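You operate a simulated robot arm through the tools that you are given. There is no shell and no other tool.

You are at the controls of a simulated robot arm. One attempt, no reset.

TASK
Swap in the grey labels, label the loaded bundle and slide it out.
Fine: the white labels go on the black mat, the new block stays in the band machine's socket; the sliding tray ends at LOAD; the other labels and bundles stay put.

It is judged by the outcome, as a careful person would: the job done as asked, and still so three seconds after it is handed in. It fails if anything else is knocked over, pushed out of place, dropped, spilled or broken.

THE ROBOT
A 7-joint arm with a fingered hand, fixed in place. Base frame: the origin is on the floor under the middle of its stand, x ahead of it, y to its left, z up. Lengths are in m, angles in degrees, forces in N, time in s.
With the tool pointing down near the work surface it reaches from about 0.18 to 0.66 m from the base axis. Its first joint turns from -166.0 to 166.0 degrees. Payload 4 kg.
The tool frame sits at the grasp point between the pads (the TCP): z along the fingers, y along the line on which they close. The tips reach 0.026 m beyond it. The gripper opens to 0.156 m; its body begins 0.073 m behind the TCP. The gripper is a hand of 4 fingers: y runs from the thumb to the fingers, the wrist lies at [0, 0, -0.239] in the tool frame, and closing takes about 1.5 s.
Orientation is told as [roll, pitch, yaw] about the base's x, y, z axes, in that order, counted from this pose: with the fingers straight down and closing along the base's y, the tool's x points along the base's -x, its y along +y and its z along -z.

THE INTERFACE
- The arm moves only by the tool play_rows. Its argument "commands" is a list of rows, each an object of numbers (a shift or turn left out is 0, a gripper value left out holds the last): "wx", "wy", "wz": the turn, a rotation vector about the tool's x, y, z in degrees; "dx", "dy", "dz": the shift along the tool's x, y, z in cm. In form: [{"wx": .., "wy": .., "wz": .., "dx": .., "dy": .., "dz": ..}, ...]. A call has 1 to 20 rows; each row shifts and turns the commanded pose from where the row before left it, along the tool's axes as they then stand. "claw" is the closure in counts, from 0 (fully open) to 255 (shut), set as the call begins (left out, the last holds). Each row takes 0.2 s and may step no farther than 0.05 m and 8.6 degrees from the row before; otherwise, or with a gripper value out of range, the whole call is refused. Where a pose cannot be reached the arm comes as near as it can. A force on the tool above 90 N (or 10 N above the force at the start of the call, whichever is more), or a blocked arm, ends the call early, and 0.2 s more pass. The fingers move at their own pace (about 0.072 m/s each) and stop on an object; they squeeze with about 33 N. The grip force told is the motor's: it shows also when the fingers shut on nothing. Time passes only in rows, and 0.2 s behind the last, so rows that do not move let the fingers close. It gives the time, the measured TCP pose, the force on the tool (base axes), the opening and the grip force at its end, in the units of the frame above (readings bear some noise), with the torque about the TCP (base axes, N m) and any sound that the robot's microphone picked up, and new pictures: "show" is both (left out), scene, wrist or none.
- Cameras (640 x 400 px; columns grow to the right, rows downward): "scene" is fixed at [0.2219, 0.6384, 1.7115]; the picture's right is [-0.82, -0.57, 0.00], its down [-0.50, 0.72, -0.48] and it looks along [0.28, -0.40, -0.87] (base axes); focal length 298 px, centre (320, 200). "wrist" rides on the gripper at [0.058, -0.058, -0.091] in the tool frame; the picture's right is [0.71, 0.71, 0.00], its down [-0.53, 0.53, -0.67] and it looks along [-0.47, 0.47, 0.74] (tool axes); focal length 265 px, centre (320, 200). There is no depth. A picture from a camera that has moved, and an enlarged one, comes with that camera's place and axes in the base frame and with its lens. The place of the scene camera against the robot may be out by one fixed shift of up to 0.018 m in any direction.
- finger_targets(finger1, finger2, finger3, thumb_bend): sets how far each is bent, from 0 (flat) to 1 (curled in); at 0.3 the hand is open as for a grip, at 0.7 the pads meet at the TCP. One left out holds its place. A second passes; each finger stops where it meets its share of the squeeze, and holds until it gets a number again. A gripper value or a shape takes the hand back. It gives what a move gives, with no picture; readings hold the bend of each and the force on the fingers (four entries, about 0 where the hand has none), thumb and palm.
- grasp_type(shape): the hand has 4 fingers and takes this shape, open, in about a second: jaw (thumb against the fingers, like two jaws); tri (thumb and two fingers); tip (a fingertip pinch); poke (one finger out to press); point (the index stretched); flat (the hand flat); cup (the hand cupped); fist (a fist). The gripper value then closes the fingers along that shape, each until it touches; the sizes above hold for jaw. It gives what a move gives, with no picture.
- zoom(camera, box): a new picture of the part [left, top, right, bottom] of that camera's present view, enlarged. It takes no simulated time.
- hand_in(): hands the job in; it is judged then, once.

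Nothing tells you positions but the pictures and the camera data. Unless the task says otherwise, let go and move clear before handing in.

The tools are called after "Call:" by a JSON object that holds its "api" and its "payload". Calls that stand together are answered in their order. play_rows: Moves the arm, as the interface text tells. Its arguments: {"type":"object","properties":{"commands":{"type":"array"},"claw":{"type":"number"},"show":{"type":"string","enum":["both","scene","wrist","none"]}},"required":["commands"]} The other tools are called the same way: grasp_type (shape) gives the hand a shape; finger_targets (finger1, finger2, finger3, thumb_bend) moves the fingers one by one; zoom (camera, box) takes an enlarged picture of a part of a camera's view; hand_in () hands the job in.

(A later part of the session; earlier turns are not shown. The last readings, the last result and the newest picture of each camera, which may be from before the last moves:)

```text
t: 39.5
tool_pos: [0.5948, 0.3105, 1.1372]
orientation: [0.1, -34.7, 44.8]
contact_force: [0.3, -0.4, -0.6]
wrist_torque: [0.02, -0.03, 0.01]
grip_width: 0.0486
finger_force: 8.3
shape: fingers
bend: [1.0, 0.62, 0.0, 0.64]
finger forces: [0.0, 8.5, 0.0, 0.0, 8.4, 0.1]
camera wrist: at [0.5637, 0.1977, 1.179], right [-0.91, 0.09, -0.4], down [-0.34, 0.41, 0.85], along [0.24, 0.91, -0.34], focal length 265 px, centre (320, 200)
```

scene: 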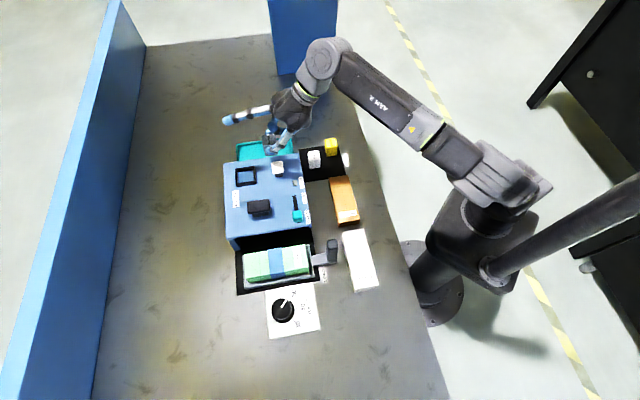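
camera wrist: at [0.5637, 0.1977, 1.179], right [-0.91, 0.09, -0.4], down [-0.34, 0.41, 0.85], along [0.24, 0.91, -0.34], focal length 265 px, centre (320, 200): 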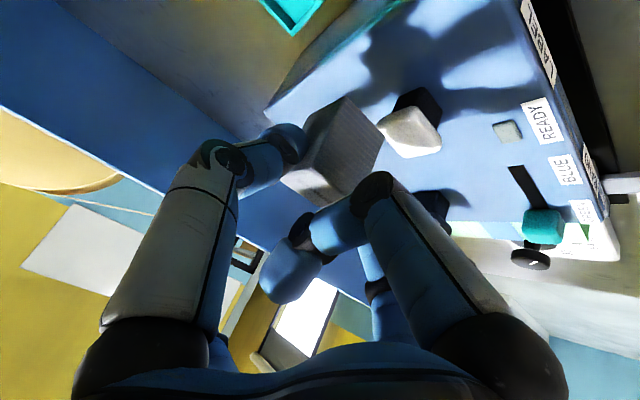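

Now over the machine; I'll go out past the cap first and then sideways to line up over the socket.

Call:
{"api": "play_rows", "payload": {"commands": [{"dx": -2.03, "dz": 1.65}, {"dx": -2.03, "dz": 1.65}, {"dx": -2.03, "dz": 1.65}, {"dx": 0.11, "dy": 1.31, "dz": 0.16}, {"dx": 0.11, "dy": 1.31, "dz": 0.16}, {"dx": 0.11, "dy": 1.31, "dz": 0.16}, {}], "show": "both"}}

Call:
{"api": "zoom", "payload": {"camera": "wrist", "box": [160, 0, 480, 200]}}

Call:
{"api": "zoom", "payload": {"camera": "scene", "box": [210, 130, 300, 205]}}

```text
t: 41.1
tool_pos: [0.6211, 0.3951, 1.1246]
orientation: [0.0, -34.8, 44.9]
contact_force: [0.1, -0.2, -0.8]
wrist_torque: [0.02, 0.0, -0.03]
grip_width: 0.0488
finger_force: 8.4
shape: fingers
bend: [1.0, 0.62, 0.0, 0.65]
finger forces: [0.0, 8.4, 0.1, 0.0, 8.4, 0.0]
camera wrist: at [0.5907, 0.2824, 1.1659], right [-0.91, 0.09, -0.4], down [-0.34, 0.41, 0.85], along [0.24, 0.91, -0.34], focal length 265 px, centre (320, 200)
```

scene: 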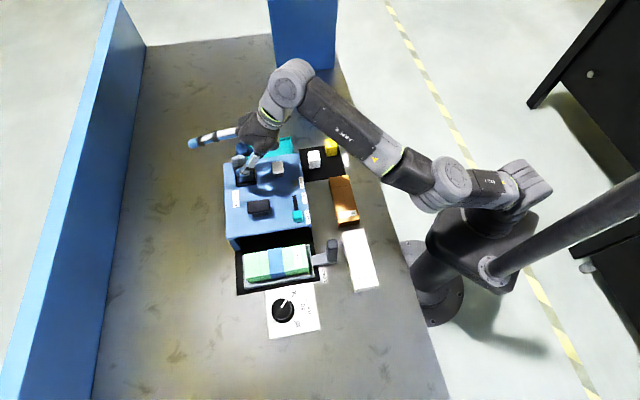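
wrist: 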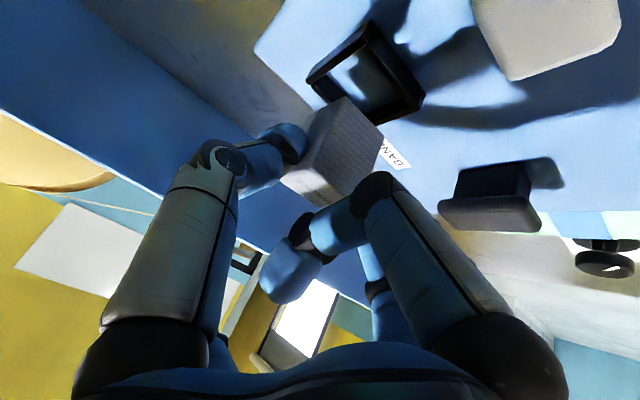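

```text
2.00 times, centred on (320, 100) of wrist
camera zoom: at [0.5907, 0.2824, 1.1659], right [-0.91, 0.09, -0.4], down [-0.34, 0.41, 0.85], along [0.24, 0.91, -0.34], focal length 531 px, centre (320, 400)
```

zoom: 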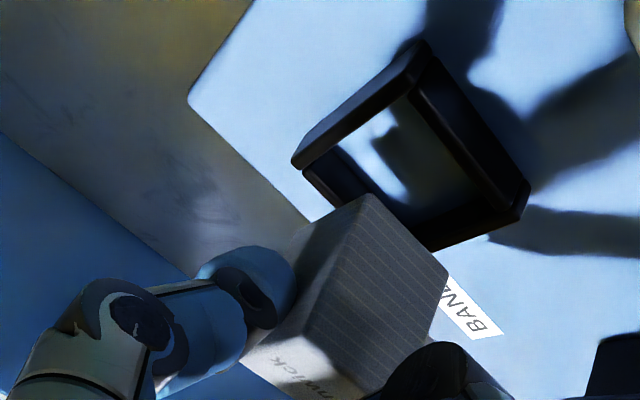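

```text
5.33 times, centred on (255, 168) of scene
camera zoom: at [0.2219, 0.6384, 1.7115], right [-0.82, -0.57, 0.0], down [-0.5, 0.72, -0.48], along [0.28, -0.4, -0.87], focal length 1590 px, centre (667, 373)
```

zoom: 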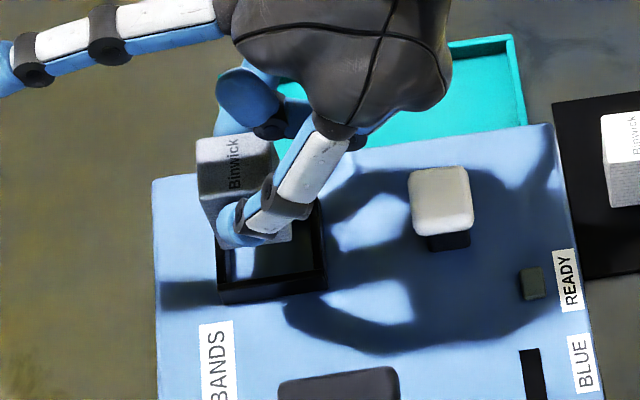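

The grey block hangs over the socket. I'll make a small correction to the recorded pick position of the white block and lower to just above the rim.

Call:
{"api": "play_rows", "payload": {"commands": [{"dx": 0.45, "dy": -0.08, "dz": 0.77}, {"dx": 0.45, "dy": -0.08, "dz": 0.77}, {}], "show": "none"}}

Call:
{"api": "play_rows", "payload": {"commands": [{}], "show": "none"}}

Call:
{"api": "zoom", "payload": {"camera": "wrist", "box": [240, 20, 440, 160]}}

Call:
{"api": "zoom", "payload": {"camera": "scene", "box": [220, 140, 280, 200]}}

```text
t: 41.9
tool_pos: [0.6225, 0.3939, 1.1048]
orientation: [-0.2, -34.9, 44.9]
contact_force: [0.2, 0.6, -0.9]
wrist_torque: [-0.01, 0.0, 0.01]
grip_width: 0.0484
finger_force: 8.4
shape: fingers
bend: [1.0, 0.62, 0.0, 0.65]
finger forces: [0.1, 8.5, 0.0, 0.1, 8.5, 0.0]
```

```text
t: 42.3
tool_pos: [0.6234, 0.3938, 1.106]
orientation: [-0.2, -34.9, 44.9]
contact_force: [0.5, 0.8, 0.5]
wrist_torque: [-0.01, 0.0, -0.04]
grip_width: 0.0486
finger_force: 8.9
shape: fingers
bend: [1.0, 0.62, 0.0, 0.65]
finger forces: [0.1, 8.5, 0.1, 0.1, 8.4, 0.0]
```

```text
2.86 times, centred on (340, 90) of wrist
camera zoom: at [0.5929, 0.2822, 1.1475], right [-0.91, 0.09, -0.4], down [-0.34, 0.41, 0.85], along [0.24, 0.91, -0.34], focal length 758 px, centre (263, 514)
```

zoom: 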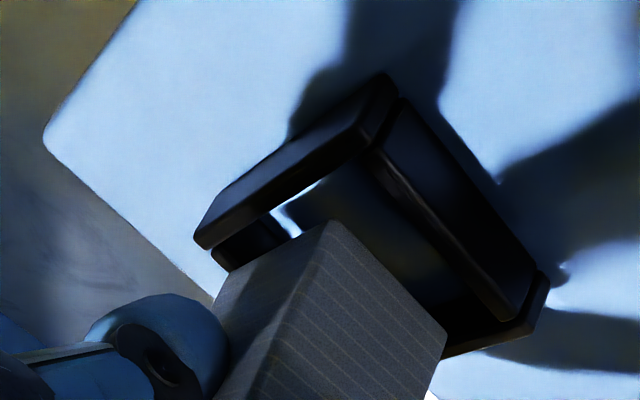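

```text
6.67 times, centred on (250, 170) of scene
camera zoom: at [0.2219, 0.6384, 1.7115], right [-0.82, -0.57, 0.0], down [-0.5, 0.72, -0.48], along [0.28, -0.4, -0.87], focal length 1988 px, centre (787, 400)
```

zoom: 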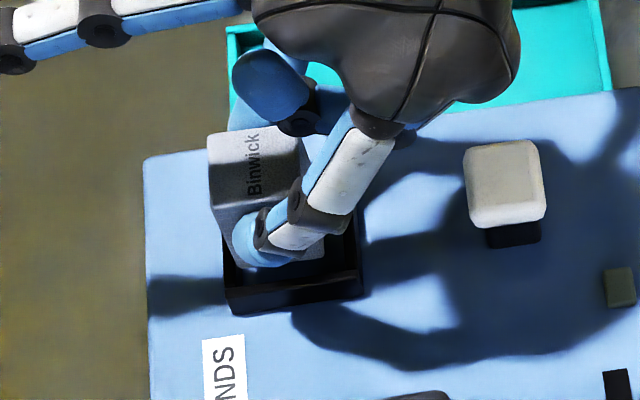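

Call:
{"api": "zoom", "payload": {"camera": "wrist", "box": [160, 60, 480, 260]}}

Call:
{"api": "zoom", "payload": {"camera": "wrist", "box": [240, 100, 400, 220]}}

```text
2.00 times, centred on (320, 160) of wrist
camera zoom: at [0.5929, 0.2822, 1.1475], right [-0.91, 0.09, -0.4], down [-0.34, 0.41, 0.85], along [0.24, 0.91, -0.34], focal length 531 px, centre (320, 280)
```

zoom: 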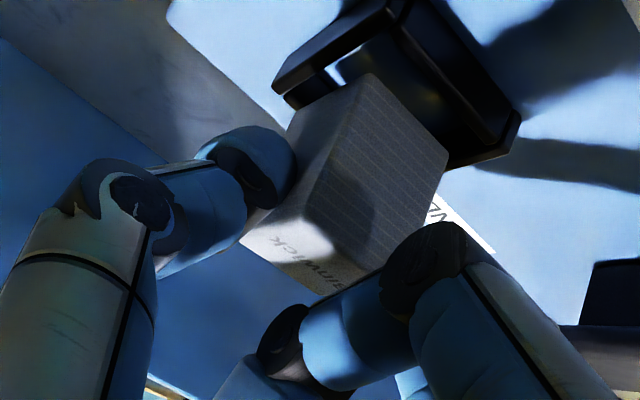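

```text
3.33 times, centred on (320, 160) of wrist
camera zoom: at [0.5929, 0.2822, 1.1475], right [-0.91, 0.09, -0.4], down [-0.34, 0.41, 0.85], along [0.24, 0.91, -0.34], focal length 885 px, centre (320, 333)
```

zoom: 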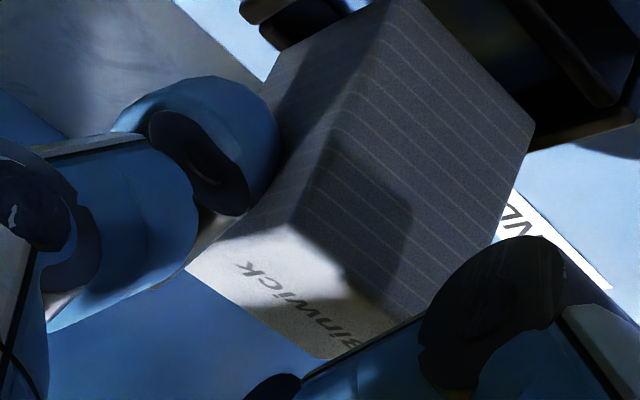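

The grey block sits about 1 mm further out in the hand than white did, so I'll correct slightly and lower gently toward the socket.

Call:
{"api": "play_rows", "payload": {"commands": [{"dx": 0.33, "dz": 0.26}, {"dx": 0.23, "dz": 0.33}, {"dx": 0.23, "dz": 0.33}, {}], "show": "none"}}

Call:
{"api": "zoom", "payload": {"camera": "wrist", "box": [240, 20, 440, 160]}}

Call:
{"api": "zoom", "payload": {"camera": "scene", "box": [220, 140, 280, 200]}}

```text
t: 43.3
tool_pos: [0.6219, 0.3943, 1.0955]
orientation: [-0.1, -34.9, 44.8]
contact_force: [-0.1, -0.8, -1.3]
wrist_torque: [-0.02, 0.0, 0.0]
grip_width: 0.0486
finger_force: 8.6
shape: fingers
bend: [1.0, 0.62, 0.0, 0.65]
finger forces: [0.1, 8.6, 0.0, 0.0, 8.5, 0.0]
```

```text
2.86 times, centred on (340, 90) of wrist
camera zoom: at [0.5916, 0.2807, 1.1357], right [-0.91, 0.09, -0.41], down [-0.34, 0.41, 0.85], along [0.24, 0.91, -0.34], focal length 758 px, centre (263, 514)
```

zoom: 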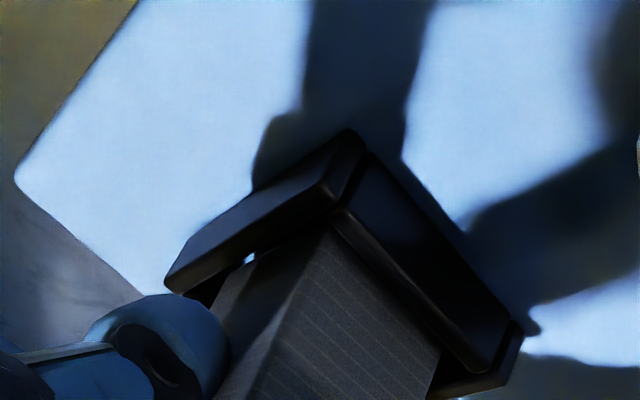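

```text
6.67 times, centred on (250, 170) of scene
camera zoom: at [0.2219, 0.6384, 1.7115], right [-0.82, -0.57, 0.0], down [-0.5, 0.72, -0.48], along [0.28, -0.4, -0.87], focal length 1988 px, centre (787, 400)
```

zoom: 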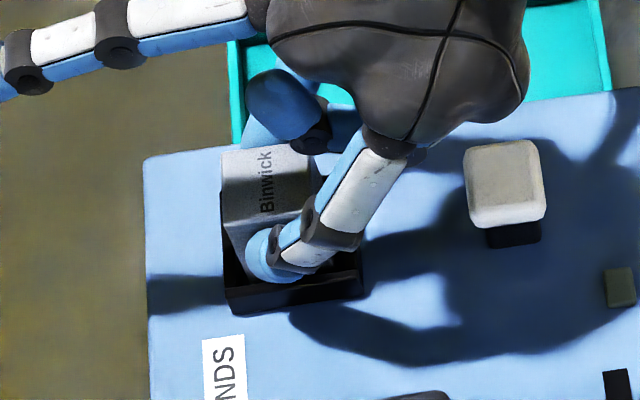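

The block edge is right at the socket's inner corner with no contact force. I'll lower in 2 mm steps.

Call:
{"api": "play_rows", "payload": {"commands": [{"dx": 0.114, "dz": 0.164}, {}], "show": "none"}}

Call:
{"api": "play_rows", "payload": {"commands": [{"dx": 0.114, "dz": 0.164}, {}], "show": "none"}}

Call:
{"api": "zoom", "payload": {"camera": "wrist", "box": [240, 20, 440, 160]}}

```text
t: 43.9
tool_pos: [0.6224, 0.3925, 1.092]
orientation: [-0.1, -34.9, 45.0]
contact_force: [-0.3, -0.1, -0.6]
wrist_torque: [0.0, -0.02, 0.0]
grip_width: 0.0488
finger_force: 8.3
shape: fingers
bend: [1.0, 0.62, 0.0, 0.65]
finger forces: [0.1, 8.4, 0.1, 0.0, 8.4, 0.0]
```

```text
t: 44.5
tool_pos: [0.6228, 0.3922, 1.0906]
orientation: [-0.2, -34.8, 44.9]
contact_force: [-0.3, 0.7, 0.0]
wrist_torque: [0.01, -0.01, -0.01]
grip_width: 0.0485
finger_force: 8.2
shape: fingers
bend: [1.0, 0.62, 0.0, 0.65]
finger forces: [0.1, 8.4, 0.0, 0.0, 8.5, 0.0]
```

```text
2.86 times, centred on (340, 90) of wrist
camera zoom: at [0.5921, 0.2802, 1.1317], right [-0.91, 0.09, -0.4], down [-0.34, 0.41, 0.85], along [0.24, 0.91, -0.34], focal length 758 px, centre (263, 514)
```

zoom: 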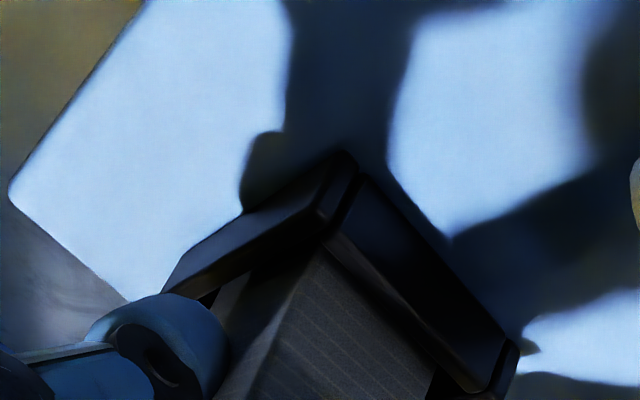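

Call:
{"api": "play_rows", "payload": {"commands": [{"dx": 0.086, "dz": 0.123}, {}], "show": "none"}}

Call:
{"api": "play_rows", "payload": {"commands": [{"dx": 0.086, "dz": 0.123}, {}], "show": "none"}}

```text
t: 45.1
tool_pos: [0.622, 0.3923, 1.0893]
orientation: [0.0, -34.9, 44.9]
contact_force: [0.2, -0.7, 1.3]
wrist_torque: [0.05, 0.0, 0.0]
grip_width: 0.0489
finger_force: 8.8
shape: fingers
bend: [1.0, 0.62, 0.0, 0.64]
finger forces: [0.1, 8.3, 0.0, 0.0, 8.8, 0.0]
```

```text
t: 45.7
tool_pos: [0.6234, 0.3923, 1.0875]
orientation: [0.0, -34.9, 44.9]
contact_force: [-0.4, -1.7, 5.1]
wrist_torque: [0.06, -0.02, 0.01]
grip_width: 0.0485
finger_force: 9.0
shape: fingers
bend: [1.0, 0.62, 0.0, 0.64]
finger forces: [0.0, 8.6, 0.1, 0.0, 9.8, 0.0]
```

Contact of about 5 N at the expected depth, so grey is on the socket floor. I'll check visually, then release.

Call:
{"api": "zoom", "payload": {"camera": "scene", "box": [220, 140, 280, 200]}}

Call:
{"api": "zoom", "payload": {"camera": "wrist", "box": [220, 60, 420, 200]}}

Call:
{"api": "finger_targets", "payload": {"finger2": 0.56, "thumb_bend": 0.56}}

Call:
{"api": "zoom", "payload": {"camera": "wrist", "box": [220, 60, 420, 200]}}

Call:
{"api": "zoom", "payload": {"camera": "scene", "box": [220, 140, 280, 200]}}

```text
6.67 times, centred on (250, 170) of scene
camera zoom: at [0.2219, 0.6384, 1.7115], right [-0.82, -0.57, 0.0], down [-0.5, 0.72, -0.48], along [0.28, -0.4, -0.87], focal length 1988 px, centre (787, 400)
```

zoom: 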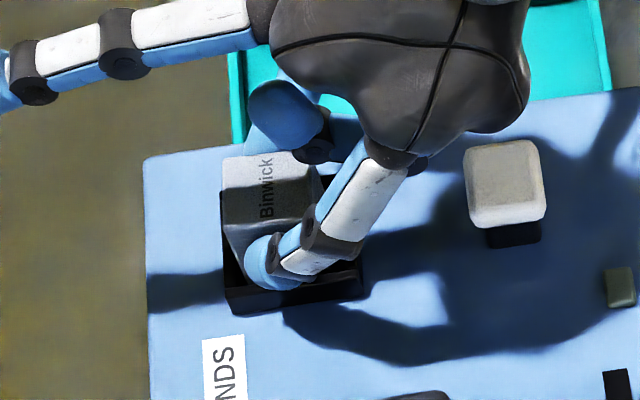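

```text
2.86 times, centred on (320, 130) of wrist
camera zoom: at [0.5923, 0.2807, 1.1291], right [-0.91, 0.09, -0.41], down [-0.34, 0.41, 0.85], along [0.24, 0.91, -0.34], focal length 758 px, centre (320, 400)
```

zoom: 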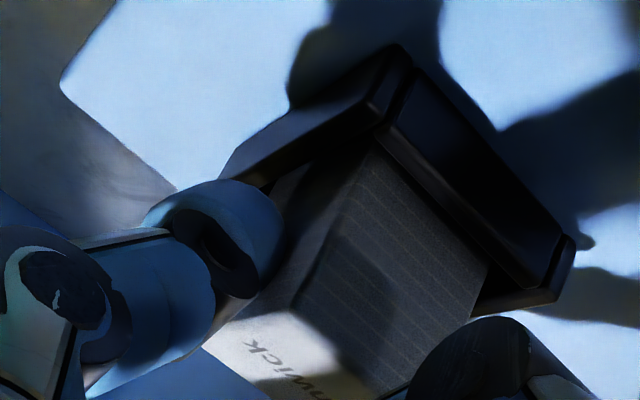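

```text
t: 46.7
tool_pos: [0.6231, 0.3924, 1.0869]
orientation: [-0.1, -34.8, 45.0]
contact_force: [-0.4, 0.6, -1.4]
wrist_torque: [0.02, 0.01, 0.0]
grip_width: 0.0569
finger_force: 0.0
shape: fingers
bend: [1.0, 0.56, 0.0, 0.56]
finger forces: [0.0, 0.0, 0.0, 0.1, 0.1, 0.0]
```

```text
2.86 times, centred on (320, 130) of wrist
camera zoom: at [0.5924, 0.281, 1.1286], right [-0.91, 0.09, -0.4], down [-0.34, 0.41, 0.85], along [0.24, 0.91, -0.34], focal length 758 px, centre (320, 400)
```

zoom: 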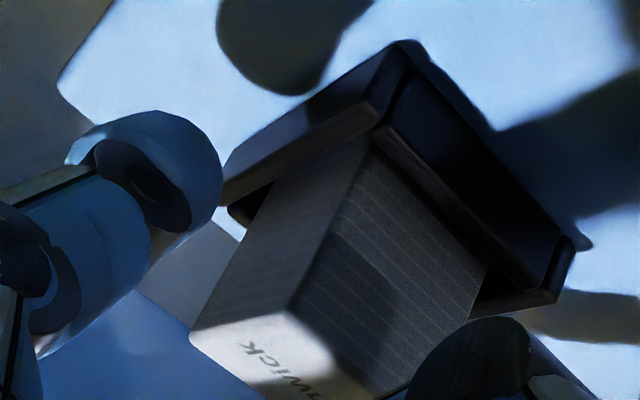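

```text
6.67 times, centred on (250, 170) of scene
camera zoom: at [0.2219, 0.6384, 1.7115], right [-0.82, -0.57, 0.0], down [-0.5, 0.72, -0.48], along [0.28, -0.4, -0.87], focal length 1988 px, centre (787, 400)
```

zoom: 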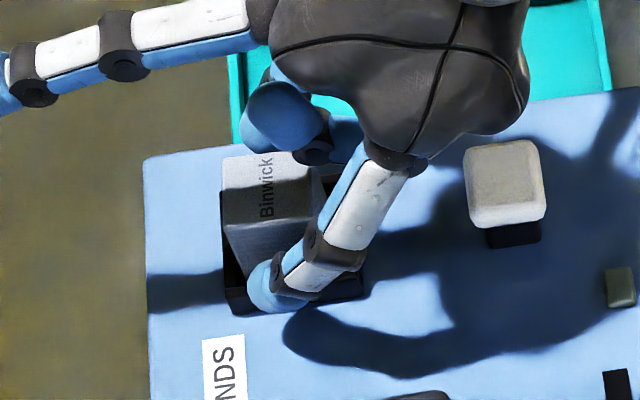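

Released; the block stays upright inside the frame. I'll raise straight up and inspect.

Call:
{"api": "play_rows", "payload": {"commands": [{"dx": -0.285, "dz": -0.41}, {"dx": -0.57, "dz": -0.82}, {"dx": -0.57, "dz": -0.82}, {"dx": -0.57, "dz": -0.82}, {"dx": -0.57, "dz": -0.82}, {}], "show": "none"}}

Call:
{"api": "play_rows", "payload": {"commands": [{"dx": 2.4, "dz": -1.6}, {"dx": 2.4, "dz": -1.6}, {"dx": 2.4, "dz": -1.6}, {"dx": 2.4, "dz": -1.6}, {}], "show": "both"}}

Call:
{"api": "zoom", "payload": {"camera": "scene", "box": [215, 140, 315, 220]}}

Call:
{"api": "zoom", "payload": {"camera": "wrist", "box": [240, 0, 640, 260]}}

```text
t: 48.1
tool_pos: [0.6224, 0.3939, 1.1335]
orientation: [-0.1, -34.8, 44.9]
contact_force: [0.0, 0.3, 0.3]
wrist_torque: [0.01, -0.01, 0.0]
grip_width: 0.0569
finger_force: 0.1
shape: fingers
bend: [1.0, 0.56, 0.0, 0.56]
finger forces: [0.0, 0.1, 0.0, 0.0, 0.1, 0.1]
```

```text
t: 49.3
tool_pos: [0.5388, 0.3126, 1.1312]
orientation: [-0.1, -34.8, 44.9]
contact_force: [0.2, 0.4, 0.2]
wrist_torque: [0.0, 0.04, 0.0]
grip_width: 0.0571
finger_force: 0.0
shape: fingers
bend: [1.0, 0.56, 0.0, 0.56]
finger forces: [0.0, 0.0, 0.0, 0.0, 0.1, 0.0]
camera wrist: at [0.5097, 0.1994, 1.1734], right [-0.91, 0.09, -0.4], down [-0.34, 0.41, 0.85], along [0.24, 0.91, -0.34], focal length 265 px, centre (320, 200)
```

scene: 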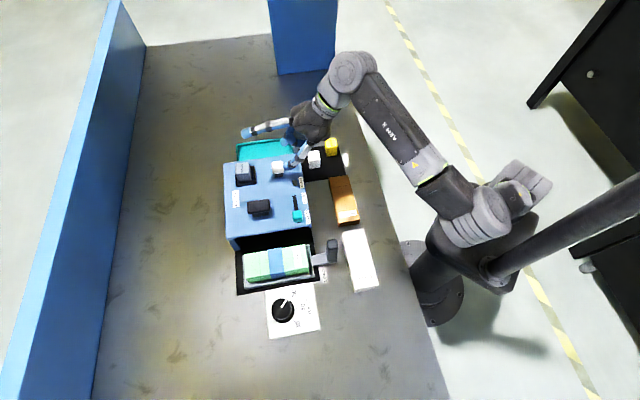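
wrist: 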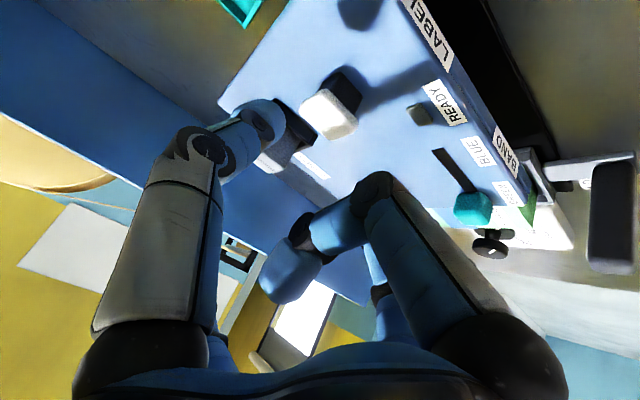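

```text
5.00 times, centred on (265, 180) of scene
camera zoom: at [0.2219, 0.6384, 1.7115], right [-0.82, -0.57, 0.0], down [-0.5, 0.72, -0.48], along [0.28, -0.4, -0.87], focal length 1491 px, centre (595, 300)
```

zoom: 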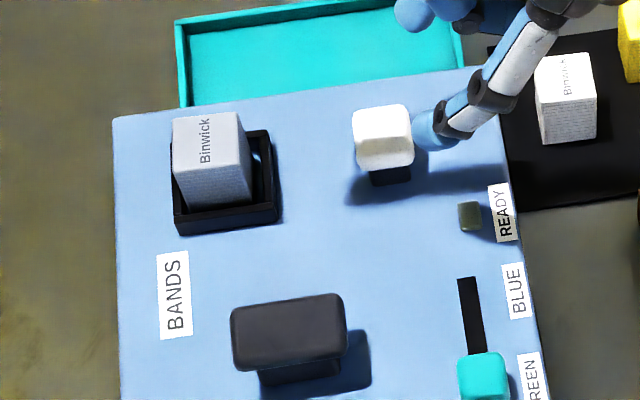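

```text
1.54 times, centred on (440, 130) of wrist
camera zoom: at [0.5097, 0.1994, 1.1734], right [-0.91, 0.09, -0.4], down [-0.34, 0.41, 0.85], along [0.24, 0.91, -0.34], focal length 408 px, centre (135, 308)
```

zoom: 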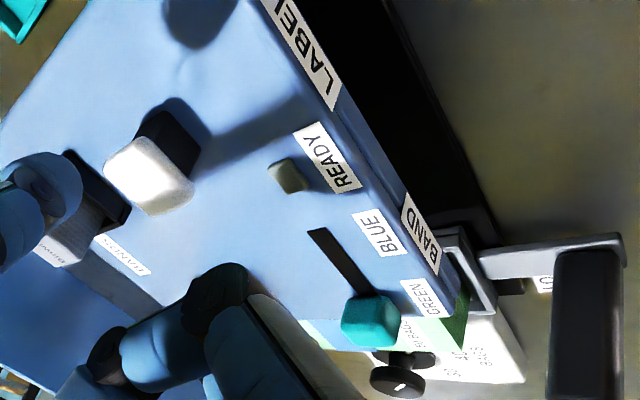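

Grey sits squarely in the socket. Next is the tray handle post, which I place near (0.333, 0.431) with its top at z≈1.057; I'll move above it to measure it better.

Call:
{"api": "play_rows", "payload": {"commands": [{"dx": 0.79, "dy": 3.6, "dz": -1.04}, {"dx": 0.79, "dy": 3.6, "dz": -1.04}, {"dx": 0.79, "dy": 3.6, "dz": -1.04}, {"dx": 0.79, "dy": 3.6, "dz": -1.04}, {"dx": 0.79, "dy": 3.6, "dz": -1.04}, {}], "show": "both"}}

Call:
{"api": "zoom", "payload": {"camera": "wrist", "box": [260, 40, 560, 240]}}

Call:
{"api": "zoom", "payload": {"camera": "scene", "box": [220, 200, 380, 320]}}

```text
t: 50.4
tool_pos: [0.4718, 0.2929, 1.1462]
orientation: [-0.9, -34.6, 33.1]
contact_force: [0.6, 0.9, -0.6]
wrist_torque: [0.0, -0.03, 0.01]
grip_width: 0.0568
finger_force: 0.1
shape: fingers
bend: [1.0, 0.56, 0.0, 0.56]
finger forces: [0.1, 0.0, 0.0, 0.0, 0.1, 0.1]
stopped in row 5: the arm was blocked; the commanded pose is now the measured one
camera wrist: at [0.4185, 0.1895, 1.1879], right [-0.87, 0.28, -0.41], down [-0.24, 0.48, 0.84], along [0.43, 0.83, -0.35], focal length 265 px, centre (320, 200)
```

scene: 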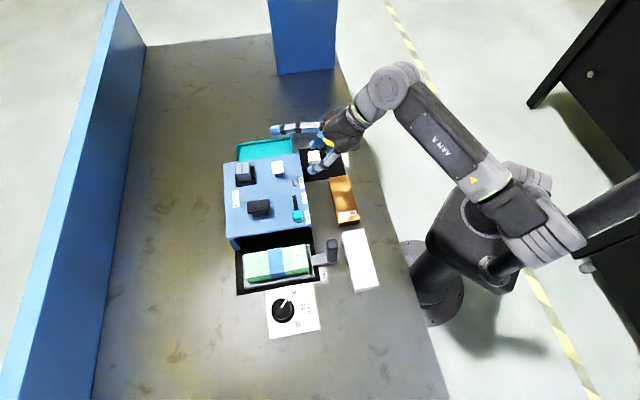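
wrist: 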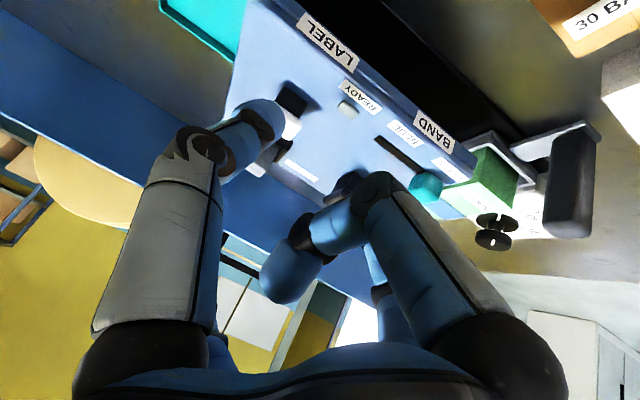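

```text
2.00 times, centred on (410, 140) of wrist
camera zoom: at [0.4185, 0.1895, 1.1879], right [-0.87, 0.28, -0.41], down [-0.24, 0.48, 0.84], along [0.43, 0.83, -0.35], focal length 531 px, centre (140, 320)
```

zoom: 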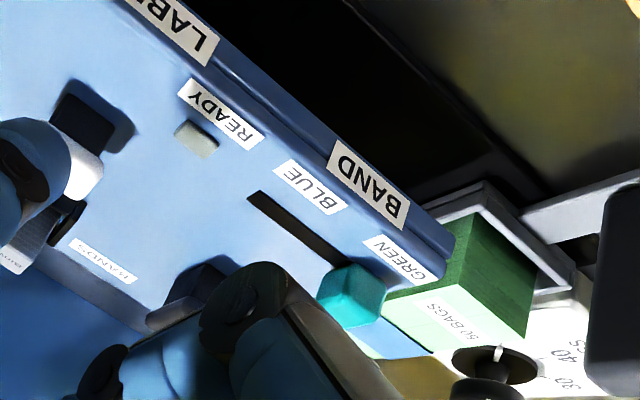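

```text
3.33 times, centred on (300, 260) of scene
camera zoom: at [0.2219, 0.6384, 1.7115], right [-0.82, -0.57, 0.0], down [-0.5, 0.72, -0.48], along [0.28, -0.4, -0.87], focal length 994 px, centre (387, 0)
```

zoom: 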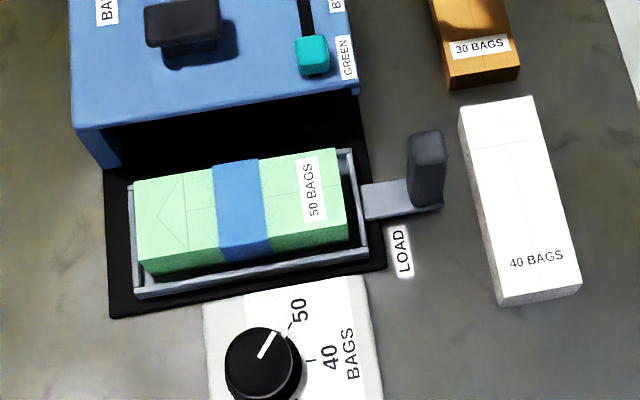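

The elbow met the mast again because the steep tilt folds the arm. I'll reduce the tilt to about 12° here, where there's free space, so that the arm extends more before going to the handle.

Call:
{"api": "play_rows", "payload": {"commands": [{"wy": 5.5}, {"wy": 5.5}, {"wy": 5.5}, {"wy": 5.5}, {}], "show": "scene"}}

Call:
{"api": "zoom", "payload": {"camera": "scene", "box": [320, 40, 640, 300]}}

```text
t: 51.6
tool_pos: [0.4717, 0.294, 1.145]
orientation: [-0.8, -12.5, 32.8]
contact_force: [0.1, 0.2, -0.2]
wrist_torque: [0.01, 0.0, 0.0]
grip_width: 0.0571
finger_force: 0.0
shape: fingers
bend: [1.0, 0.56, 0.0, 0.56]
finger forces: [0.0, 0.1, 0.0, 0.0, 0.1, 0.1]
```

scene: 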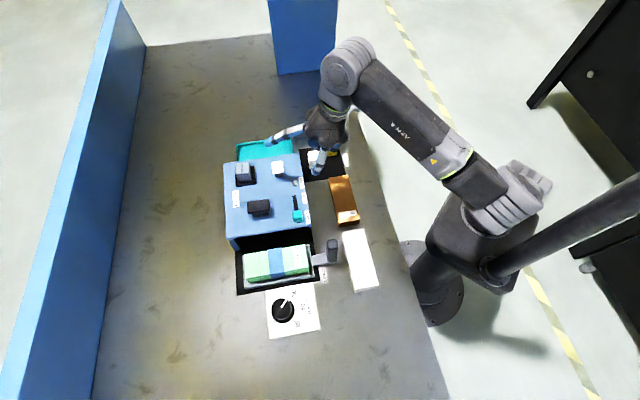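

```text
1.54 times, centred on (480, 170) of scene
camera zoom: at [0.2219, 0.6384, 1.7115], right [-0.82, -0.57, 0.0], down [-0.5, 0.72, -0.48], along [0.28, -0.4, -0.87], focal length 459 px, centre (74, 246)
```

zoom: 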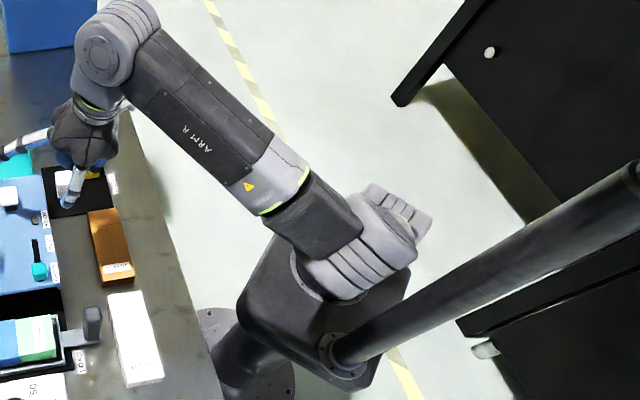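

The elbow now has clearance. I'll restore the heading to 45° and slide over toward the handle at a safe height.

Call:
{"api": "play_rows", "payload": {"commands": [{"wx": -1.32, "wz": -5.95}, {"wx": -1.32, "wz": -5.95}, {"dx": 0.26, "dy": 2.43, "dz": 0.3}, {"dx": 0.26, "dy": 2.43, "dz": 0.3}, {"dx": 0.26, "dy": 2.43, "dz": 0.3}, {"dx": 0.1, "dy": 2.43, "dz": 0.3}, {"dx": 0.1, "dy": 2.43, "dz": 0.3}, {"dx": 0.1, "dy": 2.43, "dz": 0.3}, {}], "show": "both"}}

Call:
{"api": "zoom", "payload": {"camera": "wrist", "box": [220, 60, 540, 260]}}

Call:
{"api": "zoom", "payload": {"camera": "scene", "box": [220, 180, 380, 300]}}

```text
t: 53.6
tool_pos: [0.3776, 0.3817, 1.1256]
orientation: [-0.2, -12.7, 43.0]
contact_force: [0.1, -0.2, 0.1]
wrist_torque: [-0.02, -0.02, 0.01]
grip_width: 0.057
finger_force: 0.0
shape: fingers
bend: [1.0, 0.56, 0.0, 0.56]
finger forces: [0.0, 0.0, 0.0, 0.0, 0.0, 0.1]
camera wrist: at [0.3604, 0.2857, 1.201], right [-0.99, 0.05, -0.16], down [-0.09, 0.64, 0.77], along [0.14, 0.77, -0.62], focal length 265 px, centre (320, 200)
```

scene: 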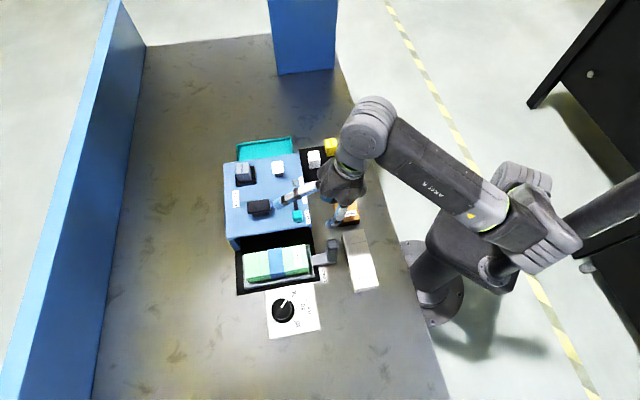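
wrist: 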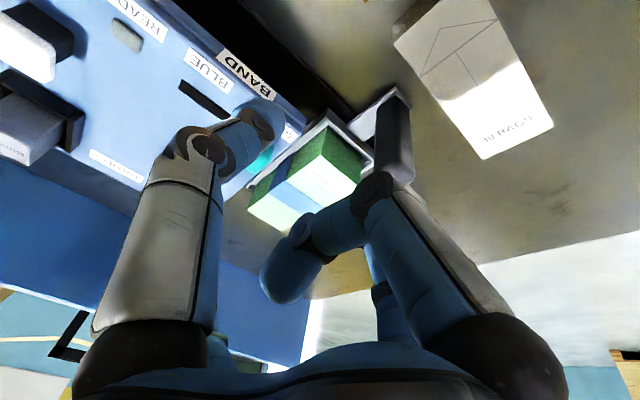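

```text
2.00 times, centred on (380, 160) of wrist
camera zoom: at [0.3604, 0.2857, 1.201], right [-0.99, 0.05, -0.16], down [-0.09, 0.64, 0.77], along [0.14, 0.77, -0.62], focal length 531 px, centre (200, 280)
```

zoom: 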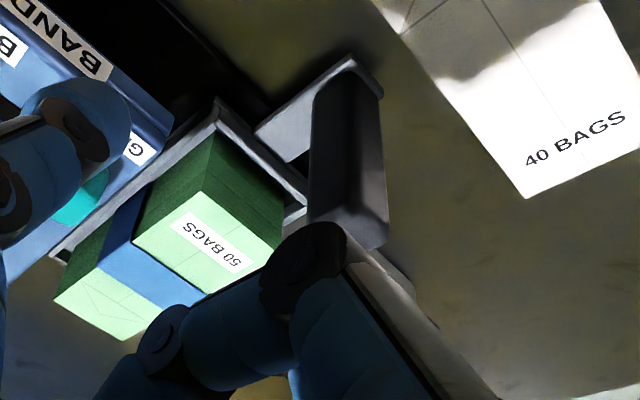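

```text
3.33 times, centred on (300, 240) of scene
camera zoom: at [0.2219, 0.6384, 1.7115], right [-0.82, -0.57, 0.0], down [-0.5, 0.72, -0.48], along [0.28, -0.4, -0.87], focal length 994 px, centre (387, 67)
```

zoom: 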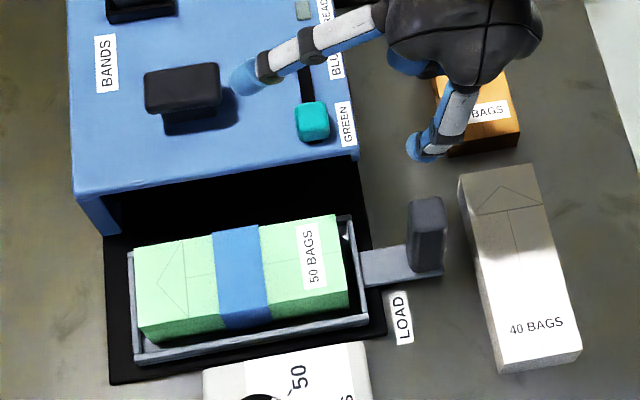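

Call:
{"api": "zoom", "payload": {"camera": "scene", "box": [440, 130, 640, 300]}}

Call:
{"api": "play_rows", "payload": {"commands": [{}], "show": "none"}}

```text
2.35 times, centred on (540, 215) of scene
camera zoom: at [0.2219, 0.6384, 1.7115], right [-0.82, -0.57, 0.0], down [-0.5, 0.72, -0.48], along [0.28, -0.4, -0.87], focal length 702 px, centre (-198, 165)
```

zoom: 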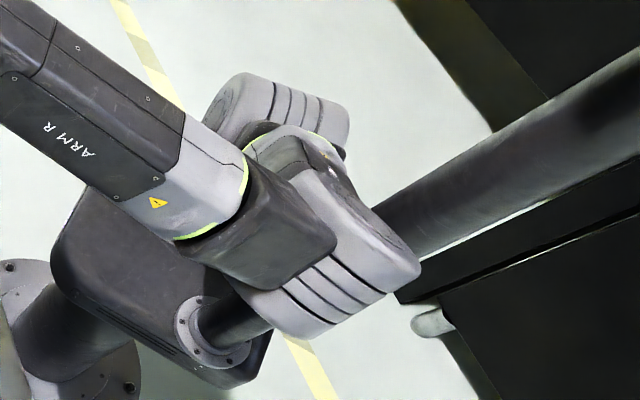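

```text
t: 54.0
tool_pos: [0.3772, 0.38, 1.1256]
orientation: [-0.4, -12.7, 43.1]
contact_force: [-0.4, -0.6, 0.1]
wrist_torque: [0.0, 0.0, -0.01]
grip_width: 0.0569
finger_force: 0.1
shape: fingers
bend: [1.0, 0.56, 0.0, 0.56]
finger forces: [0.0, 0.0, 0.0, 0.1, 0.0, 0.0]
```

The arm is leaning on the mast slightly (2 cm short of the command). I'll bring the tool fully vertical, which extends the arm, and swap the side fingers: finger 3 curled (machine side), finger 1 flat (robot side).

Call:
{"api": "play_rows", "payload": {"commands": [{"wy": 4.2}, {"wy": 4.2}, {"wy": 4.2}, {}], "show": "none"}}

Call:
{"api": "finger_targets", "payload": {"finger1": 0.0, "finger2": 0.5, "thumb_bend": 0.5}}

Call:
{"api": "finger_targets", "payload": {"finger3": 1.0}}

Call:
{"api": "play_rows", "payload": {"commands": [{}], "show": "both"}}

Call:
{"api": "zoom", "payload": {"camera": "scene", "box": [440, 130, 640, 300]}}

```text
t: 55.0
tool_pos: [0.3659, 0.3931, 1.122]
orientation: [-0.8, 0.3, 44.8]
contact_force: [0.4, -0.8, 0.3]
wrist_torque: [0.01, 0.04, 0.01]
grip_width: 0.057
finger_force: 0.0
shape: fingers
bend: [1.0, 0.56, 0.0, 0.56]
finger forces: [0.0, 0.0, 0.0, 0.1, 0.0, 0.0]
```

```text
t: 56.0
tool_pos: [0.3651, 0.3933, 1.1228]
orientation: [-0.8, 0.2, 44.8]
contact_force: [0.9, 1.3, -0.1]
wrist_torque: [0.01, -0.02, 0.02]
grip_width: 0.1118
finger_force: 0.0
shape: fingers
bend: [0.01, 0.5, 0.0, 0.5]
finger forces: [0.0, 0.0, 0.0, 0.0, 0.0, 0.0]
```

```text
t: 57.0
tool_pos: [0.3649, 0.393, 1.1233]
orientation: [-0.8, 0.3, 44.8]
contact_force: [0.1, -0.5, 0.6]
wrist_torque: [0.02, 0.01, 0.0]
grip_width: 0.1118
finger_force: 0.0
shape: fingers
bend: [0.01, 0.5, 1.0, 0.5]
finger forces: [0.0, 0.1, 0.0, 0.0, 0.0, 0.0]
```

```text
t: 57.4
tool_pos: [0.3648, 0.3913, 1.123]
orientation: [-0.7, 0.1, 44.8]
contact_force: [0.7, 0.2, -0.6]
wrist_torque: [0.0, 0.02, 0.02]
grip_width: 0.112
finger_force: 0.0
shape: fingers
bend: [0.01, 0.5, 1.0, 0.5]
finger forces: [0.0, 0.1, 0.0, 0.0, 0.0, 0.1]
camera wrist: at [0.3635, 0.3106, 1.2145], right [-1.0, 0.0, -0.01], down [0.0, 0.75, 0.66], along [0.01, 0.66, -0.75], focal length 265 px, centre (320, 200)
```

scene: 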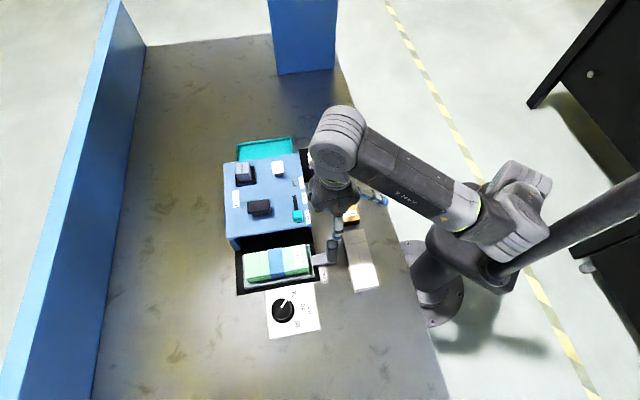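
wrist: 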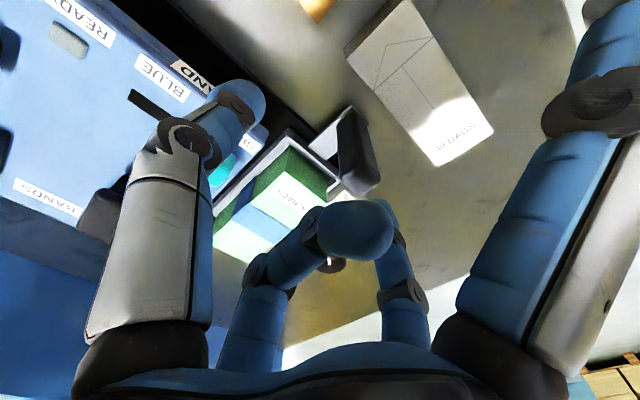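

```text
2.35 times, centred on (540, 215) of scene
camera zoom: at [0.2219, 0.6384, 1.7115], right [-0.82, -0.57, 0.0], down [-0.5, 0.72, -0.48], along [0.28, -0.4, -0.87], focal length 702 px, centre (-198, 165)
```

zoom: 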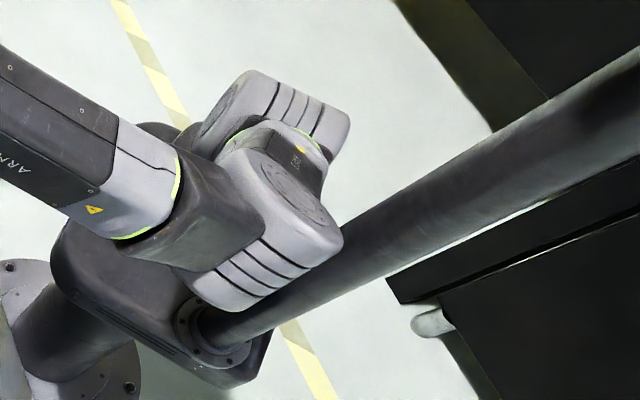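

Call:
{"api": "zoom", "payload": {"camera": "wrist", "box": [270, 80, 430, 210]}}

Call:
{"api": "zoom", "payload": {"camera": "scene", "box": [290, 200, 390, 290]}}

```text
3.08 times, centred on (350, 145) of wrist
camera zoom: at [0.3635, 0.3106, 1.2145], right [-1.0, 0.0, -0.01], down [0.0, 0.75, 0.66], along [0.01, 0.66, -0.75], focal length 817 px, centre (228, 369)
```

zoom: 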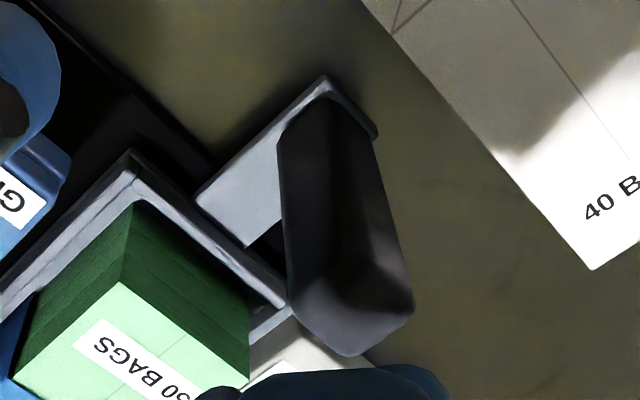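

```text
4.44 times, centred on (340, 245) of scene
camera zoom: at [0.2219, 0.6384, 1.7115], right [-0.82, -0.57, 0.0], down [-0.5, 0.72, -0.48], along [0.28, -0.4, -0.87], focal length 1325 px, centre (231, 0)
```

zoom: 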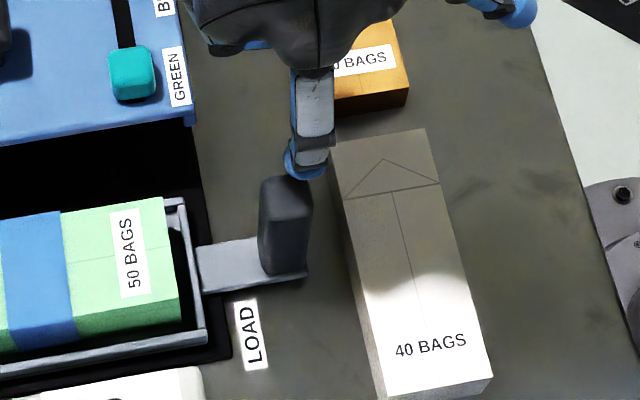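

The handle post is about 2.4 × 2.0 cm with its top centre near n≈0.539, m≈0.065, z≈1.059. I'll move over it and verify that I reach the commanded pose.

Call:
{"api": "play_rows", "payload": {"commands": [{"dx": -0.14, "dy": 1.54}, {"dx": -0.14, "dy": 1.54}, {"dx": -0.14, "dy": 1.54}, {}], "show": "both"}}

Call:
{"api": "zoom", "payload": {"camera": "scene", "box": [440, 130, 640, 300]}}

Call:
{"api": "zoom", "payload": {"camera": "wrist", "box": [240, 100, 400, 230]}}

Call:
{"api": "zoom", "payload": {"camera": "scene", "box": [290, 200, 390, 290]}}

```text
t: 58.4
tool_pos: [0.3352, 0.4281, 1.1226]
orientation: [-0.9, 0.1, 44.7]
contact_force: [0.4, -0.1, -0.1]
wrist_torque: [0.02, 0.0, 0.0]
grip_width: 0.112
finger_force: 0.1
shape: fingers
bend: [0.01, 0.5, 1.0, 0.5]
finger forces: [0.0, 0.0, 0.0, 0.0, 0.0, 0.0]
camera wrist: at [0.3341, 0.3463, 1.2143], right [-1.0, 0.0, -0.01], down [0.0, 0.75, 0.66], along [0.01, 0.66, -0.75], focal length 265 px, centre (320, 200)
```

scene: 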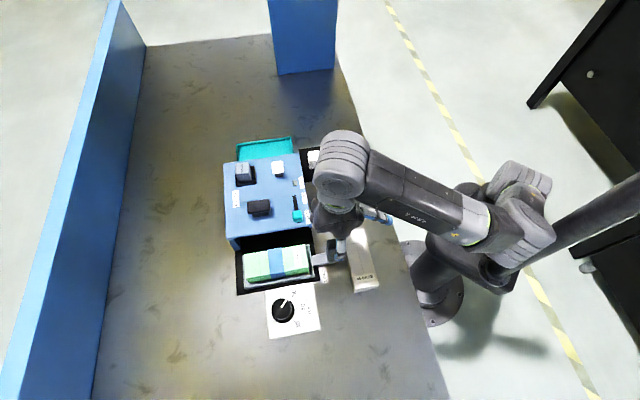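
wrist: 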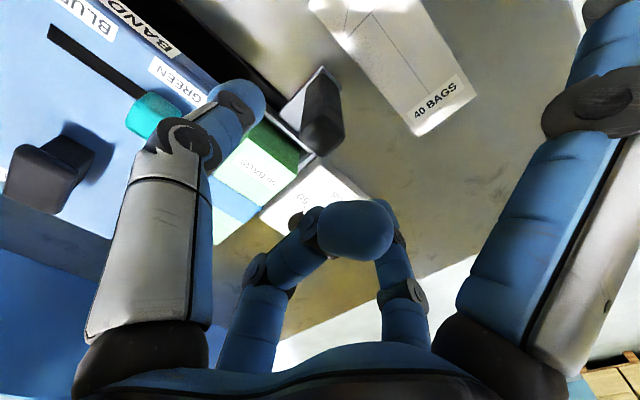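

```text
2.35 times, centred on (540, 215) of scene
camera zoom: at [0.2219, 0.6384, 1.7115], right [-0.82, -0.57, 0.0], down [-0.5, 0.72, -0.48], along [0.28, -0.4, -0.87], focal length 702 px, centre (-198, 165)
```

zoom: 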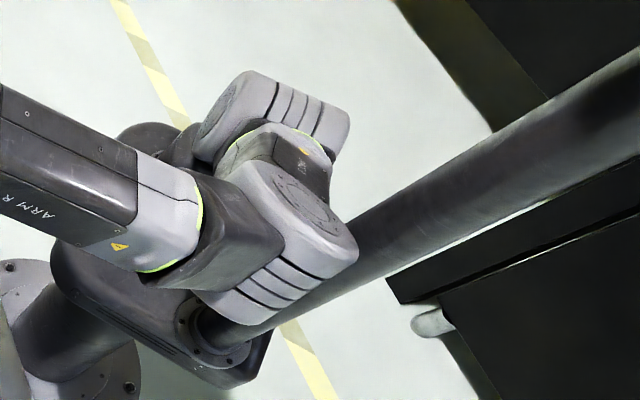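

```text
3.08 times, centred on (320, 165) of wrist
camera zoom: at [0.3341, 0.3463, 1.2143], right [-1.0, 0.0, -0.01], down [0.0, 0.75, 0.66], along [0.01, 0.66, -0.75], focal length 817 px, centre (320, 308)
```

zoom: 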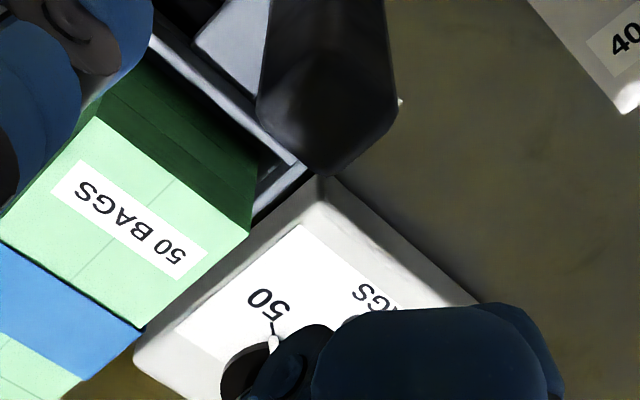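

```text
4.44 times, centred on (340, 245) of scene
camera zoom: at [0.2219, 0.6384, 1.7115], right [-0.82, -0.57, 0.0], down [-0.5, 0.72, -0.48], along [0.28, -0.4, -0.87], focal length 1325 px, centre (231, 0)
```

zoom: 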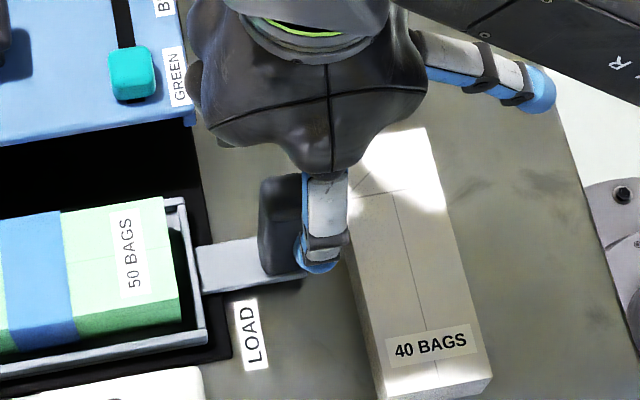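

I'm right above the post with the pose fully reached. I'll lower so that thumb and finger 2 straddle it.

Call:
{"api": "play_rows", "payload": {"commands": [{"dz": 1.5}, {"dz": 1.5}, {"dz": 1.5}, {"dz": 1.4}, {}], "show": "both"}}

Call:
{"api": "zoom", "payload": {"camera": "wrist", "box": [200, 100, 440, 260]}}

Call:
{"api": "zoom", "payload": {"camera": "scene", "box": [290, 200, 390, 290]}}

```text
t: 59.6
tool_pos: [0.3354, 0.4274, 1.0639]
orientation: [-0.8, 0.1, 44.8]
contact_force: [-1.4, 1.0, 0.2]
wrist_torque: [-0.02, 0.02, -0.04]
grip_width: 0.1121
finger_force: 0.0
shape: fingers
bend: [0.01, 0.5, 1.0, 0.5]
finger forces: [0.0, 0.0, 0.0, 0.1, 0.1, 0.0]
camera wrist: at [0.3341, 0.3462, 1.1551], right [-1.0, 0.0, -0.01], down [0.0, 0.75, 0.66], along [0.01, 0.66, -0.75], focal length 265 px, centre (320, 200)
```

scene: 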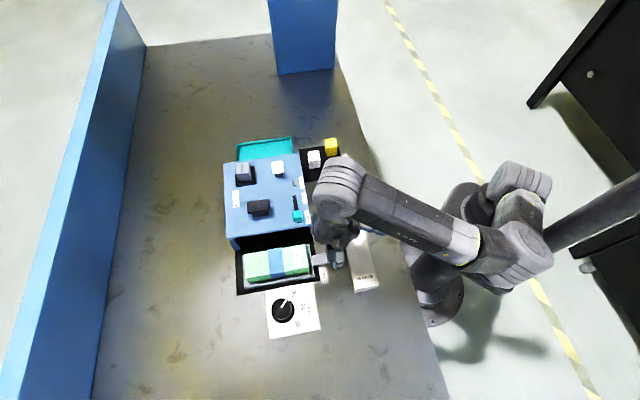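
wrist: 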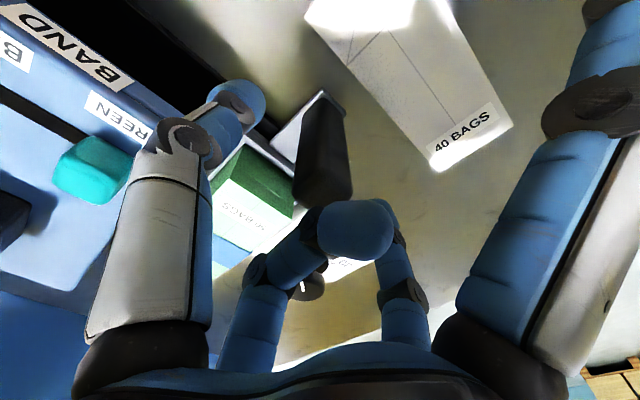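

```text
2.50 times, centred on (320, 180) of wrist
camera zoom: at [0.3341, 0.3462, 1.1551], right [-1.0, 0.0, -0.01], down [0.0, 0.75, 0.66], along [0.01, 0.66, -0.75], focal length 664 px, centre (320, 250)
```

zoom: 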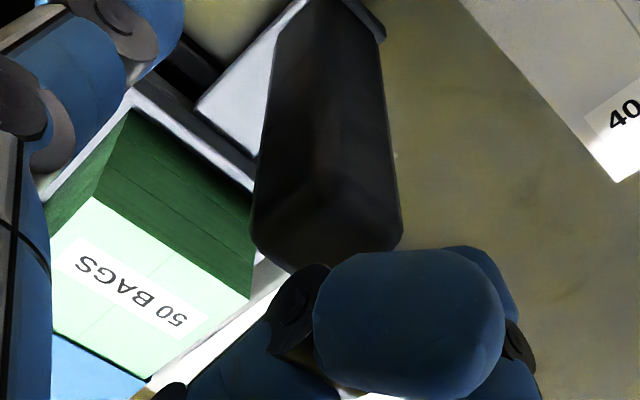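

```text
4.44 times, centred on (340, 245) of scene
camera zoom: at [0.2219, 0.6384, 1.7115], right [-0.82, -0.57, 0.0], down [-0.5, 0.72, -0.48], along [0.28, -0.4, -0.87], focal length 1325 px, centre (231, 0)
```

zoom: 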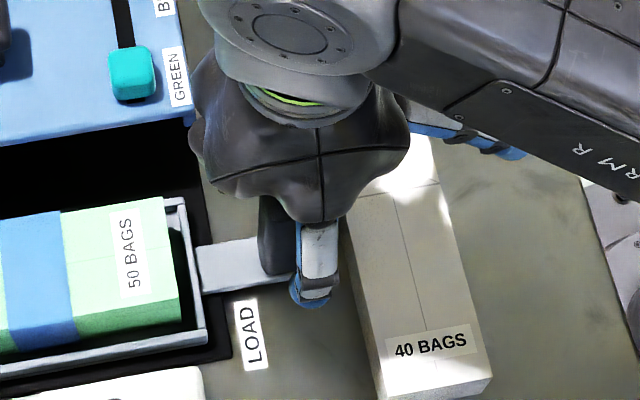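

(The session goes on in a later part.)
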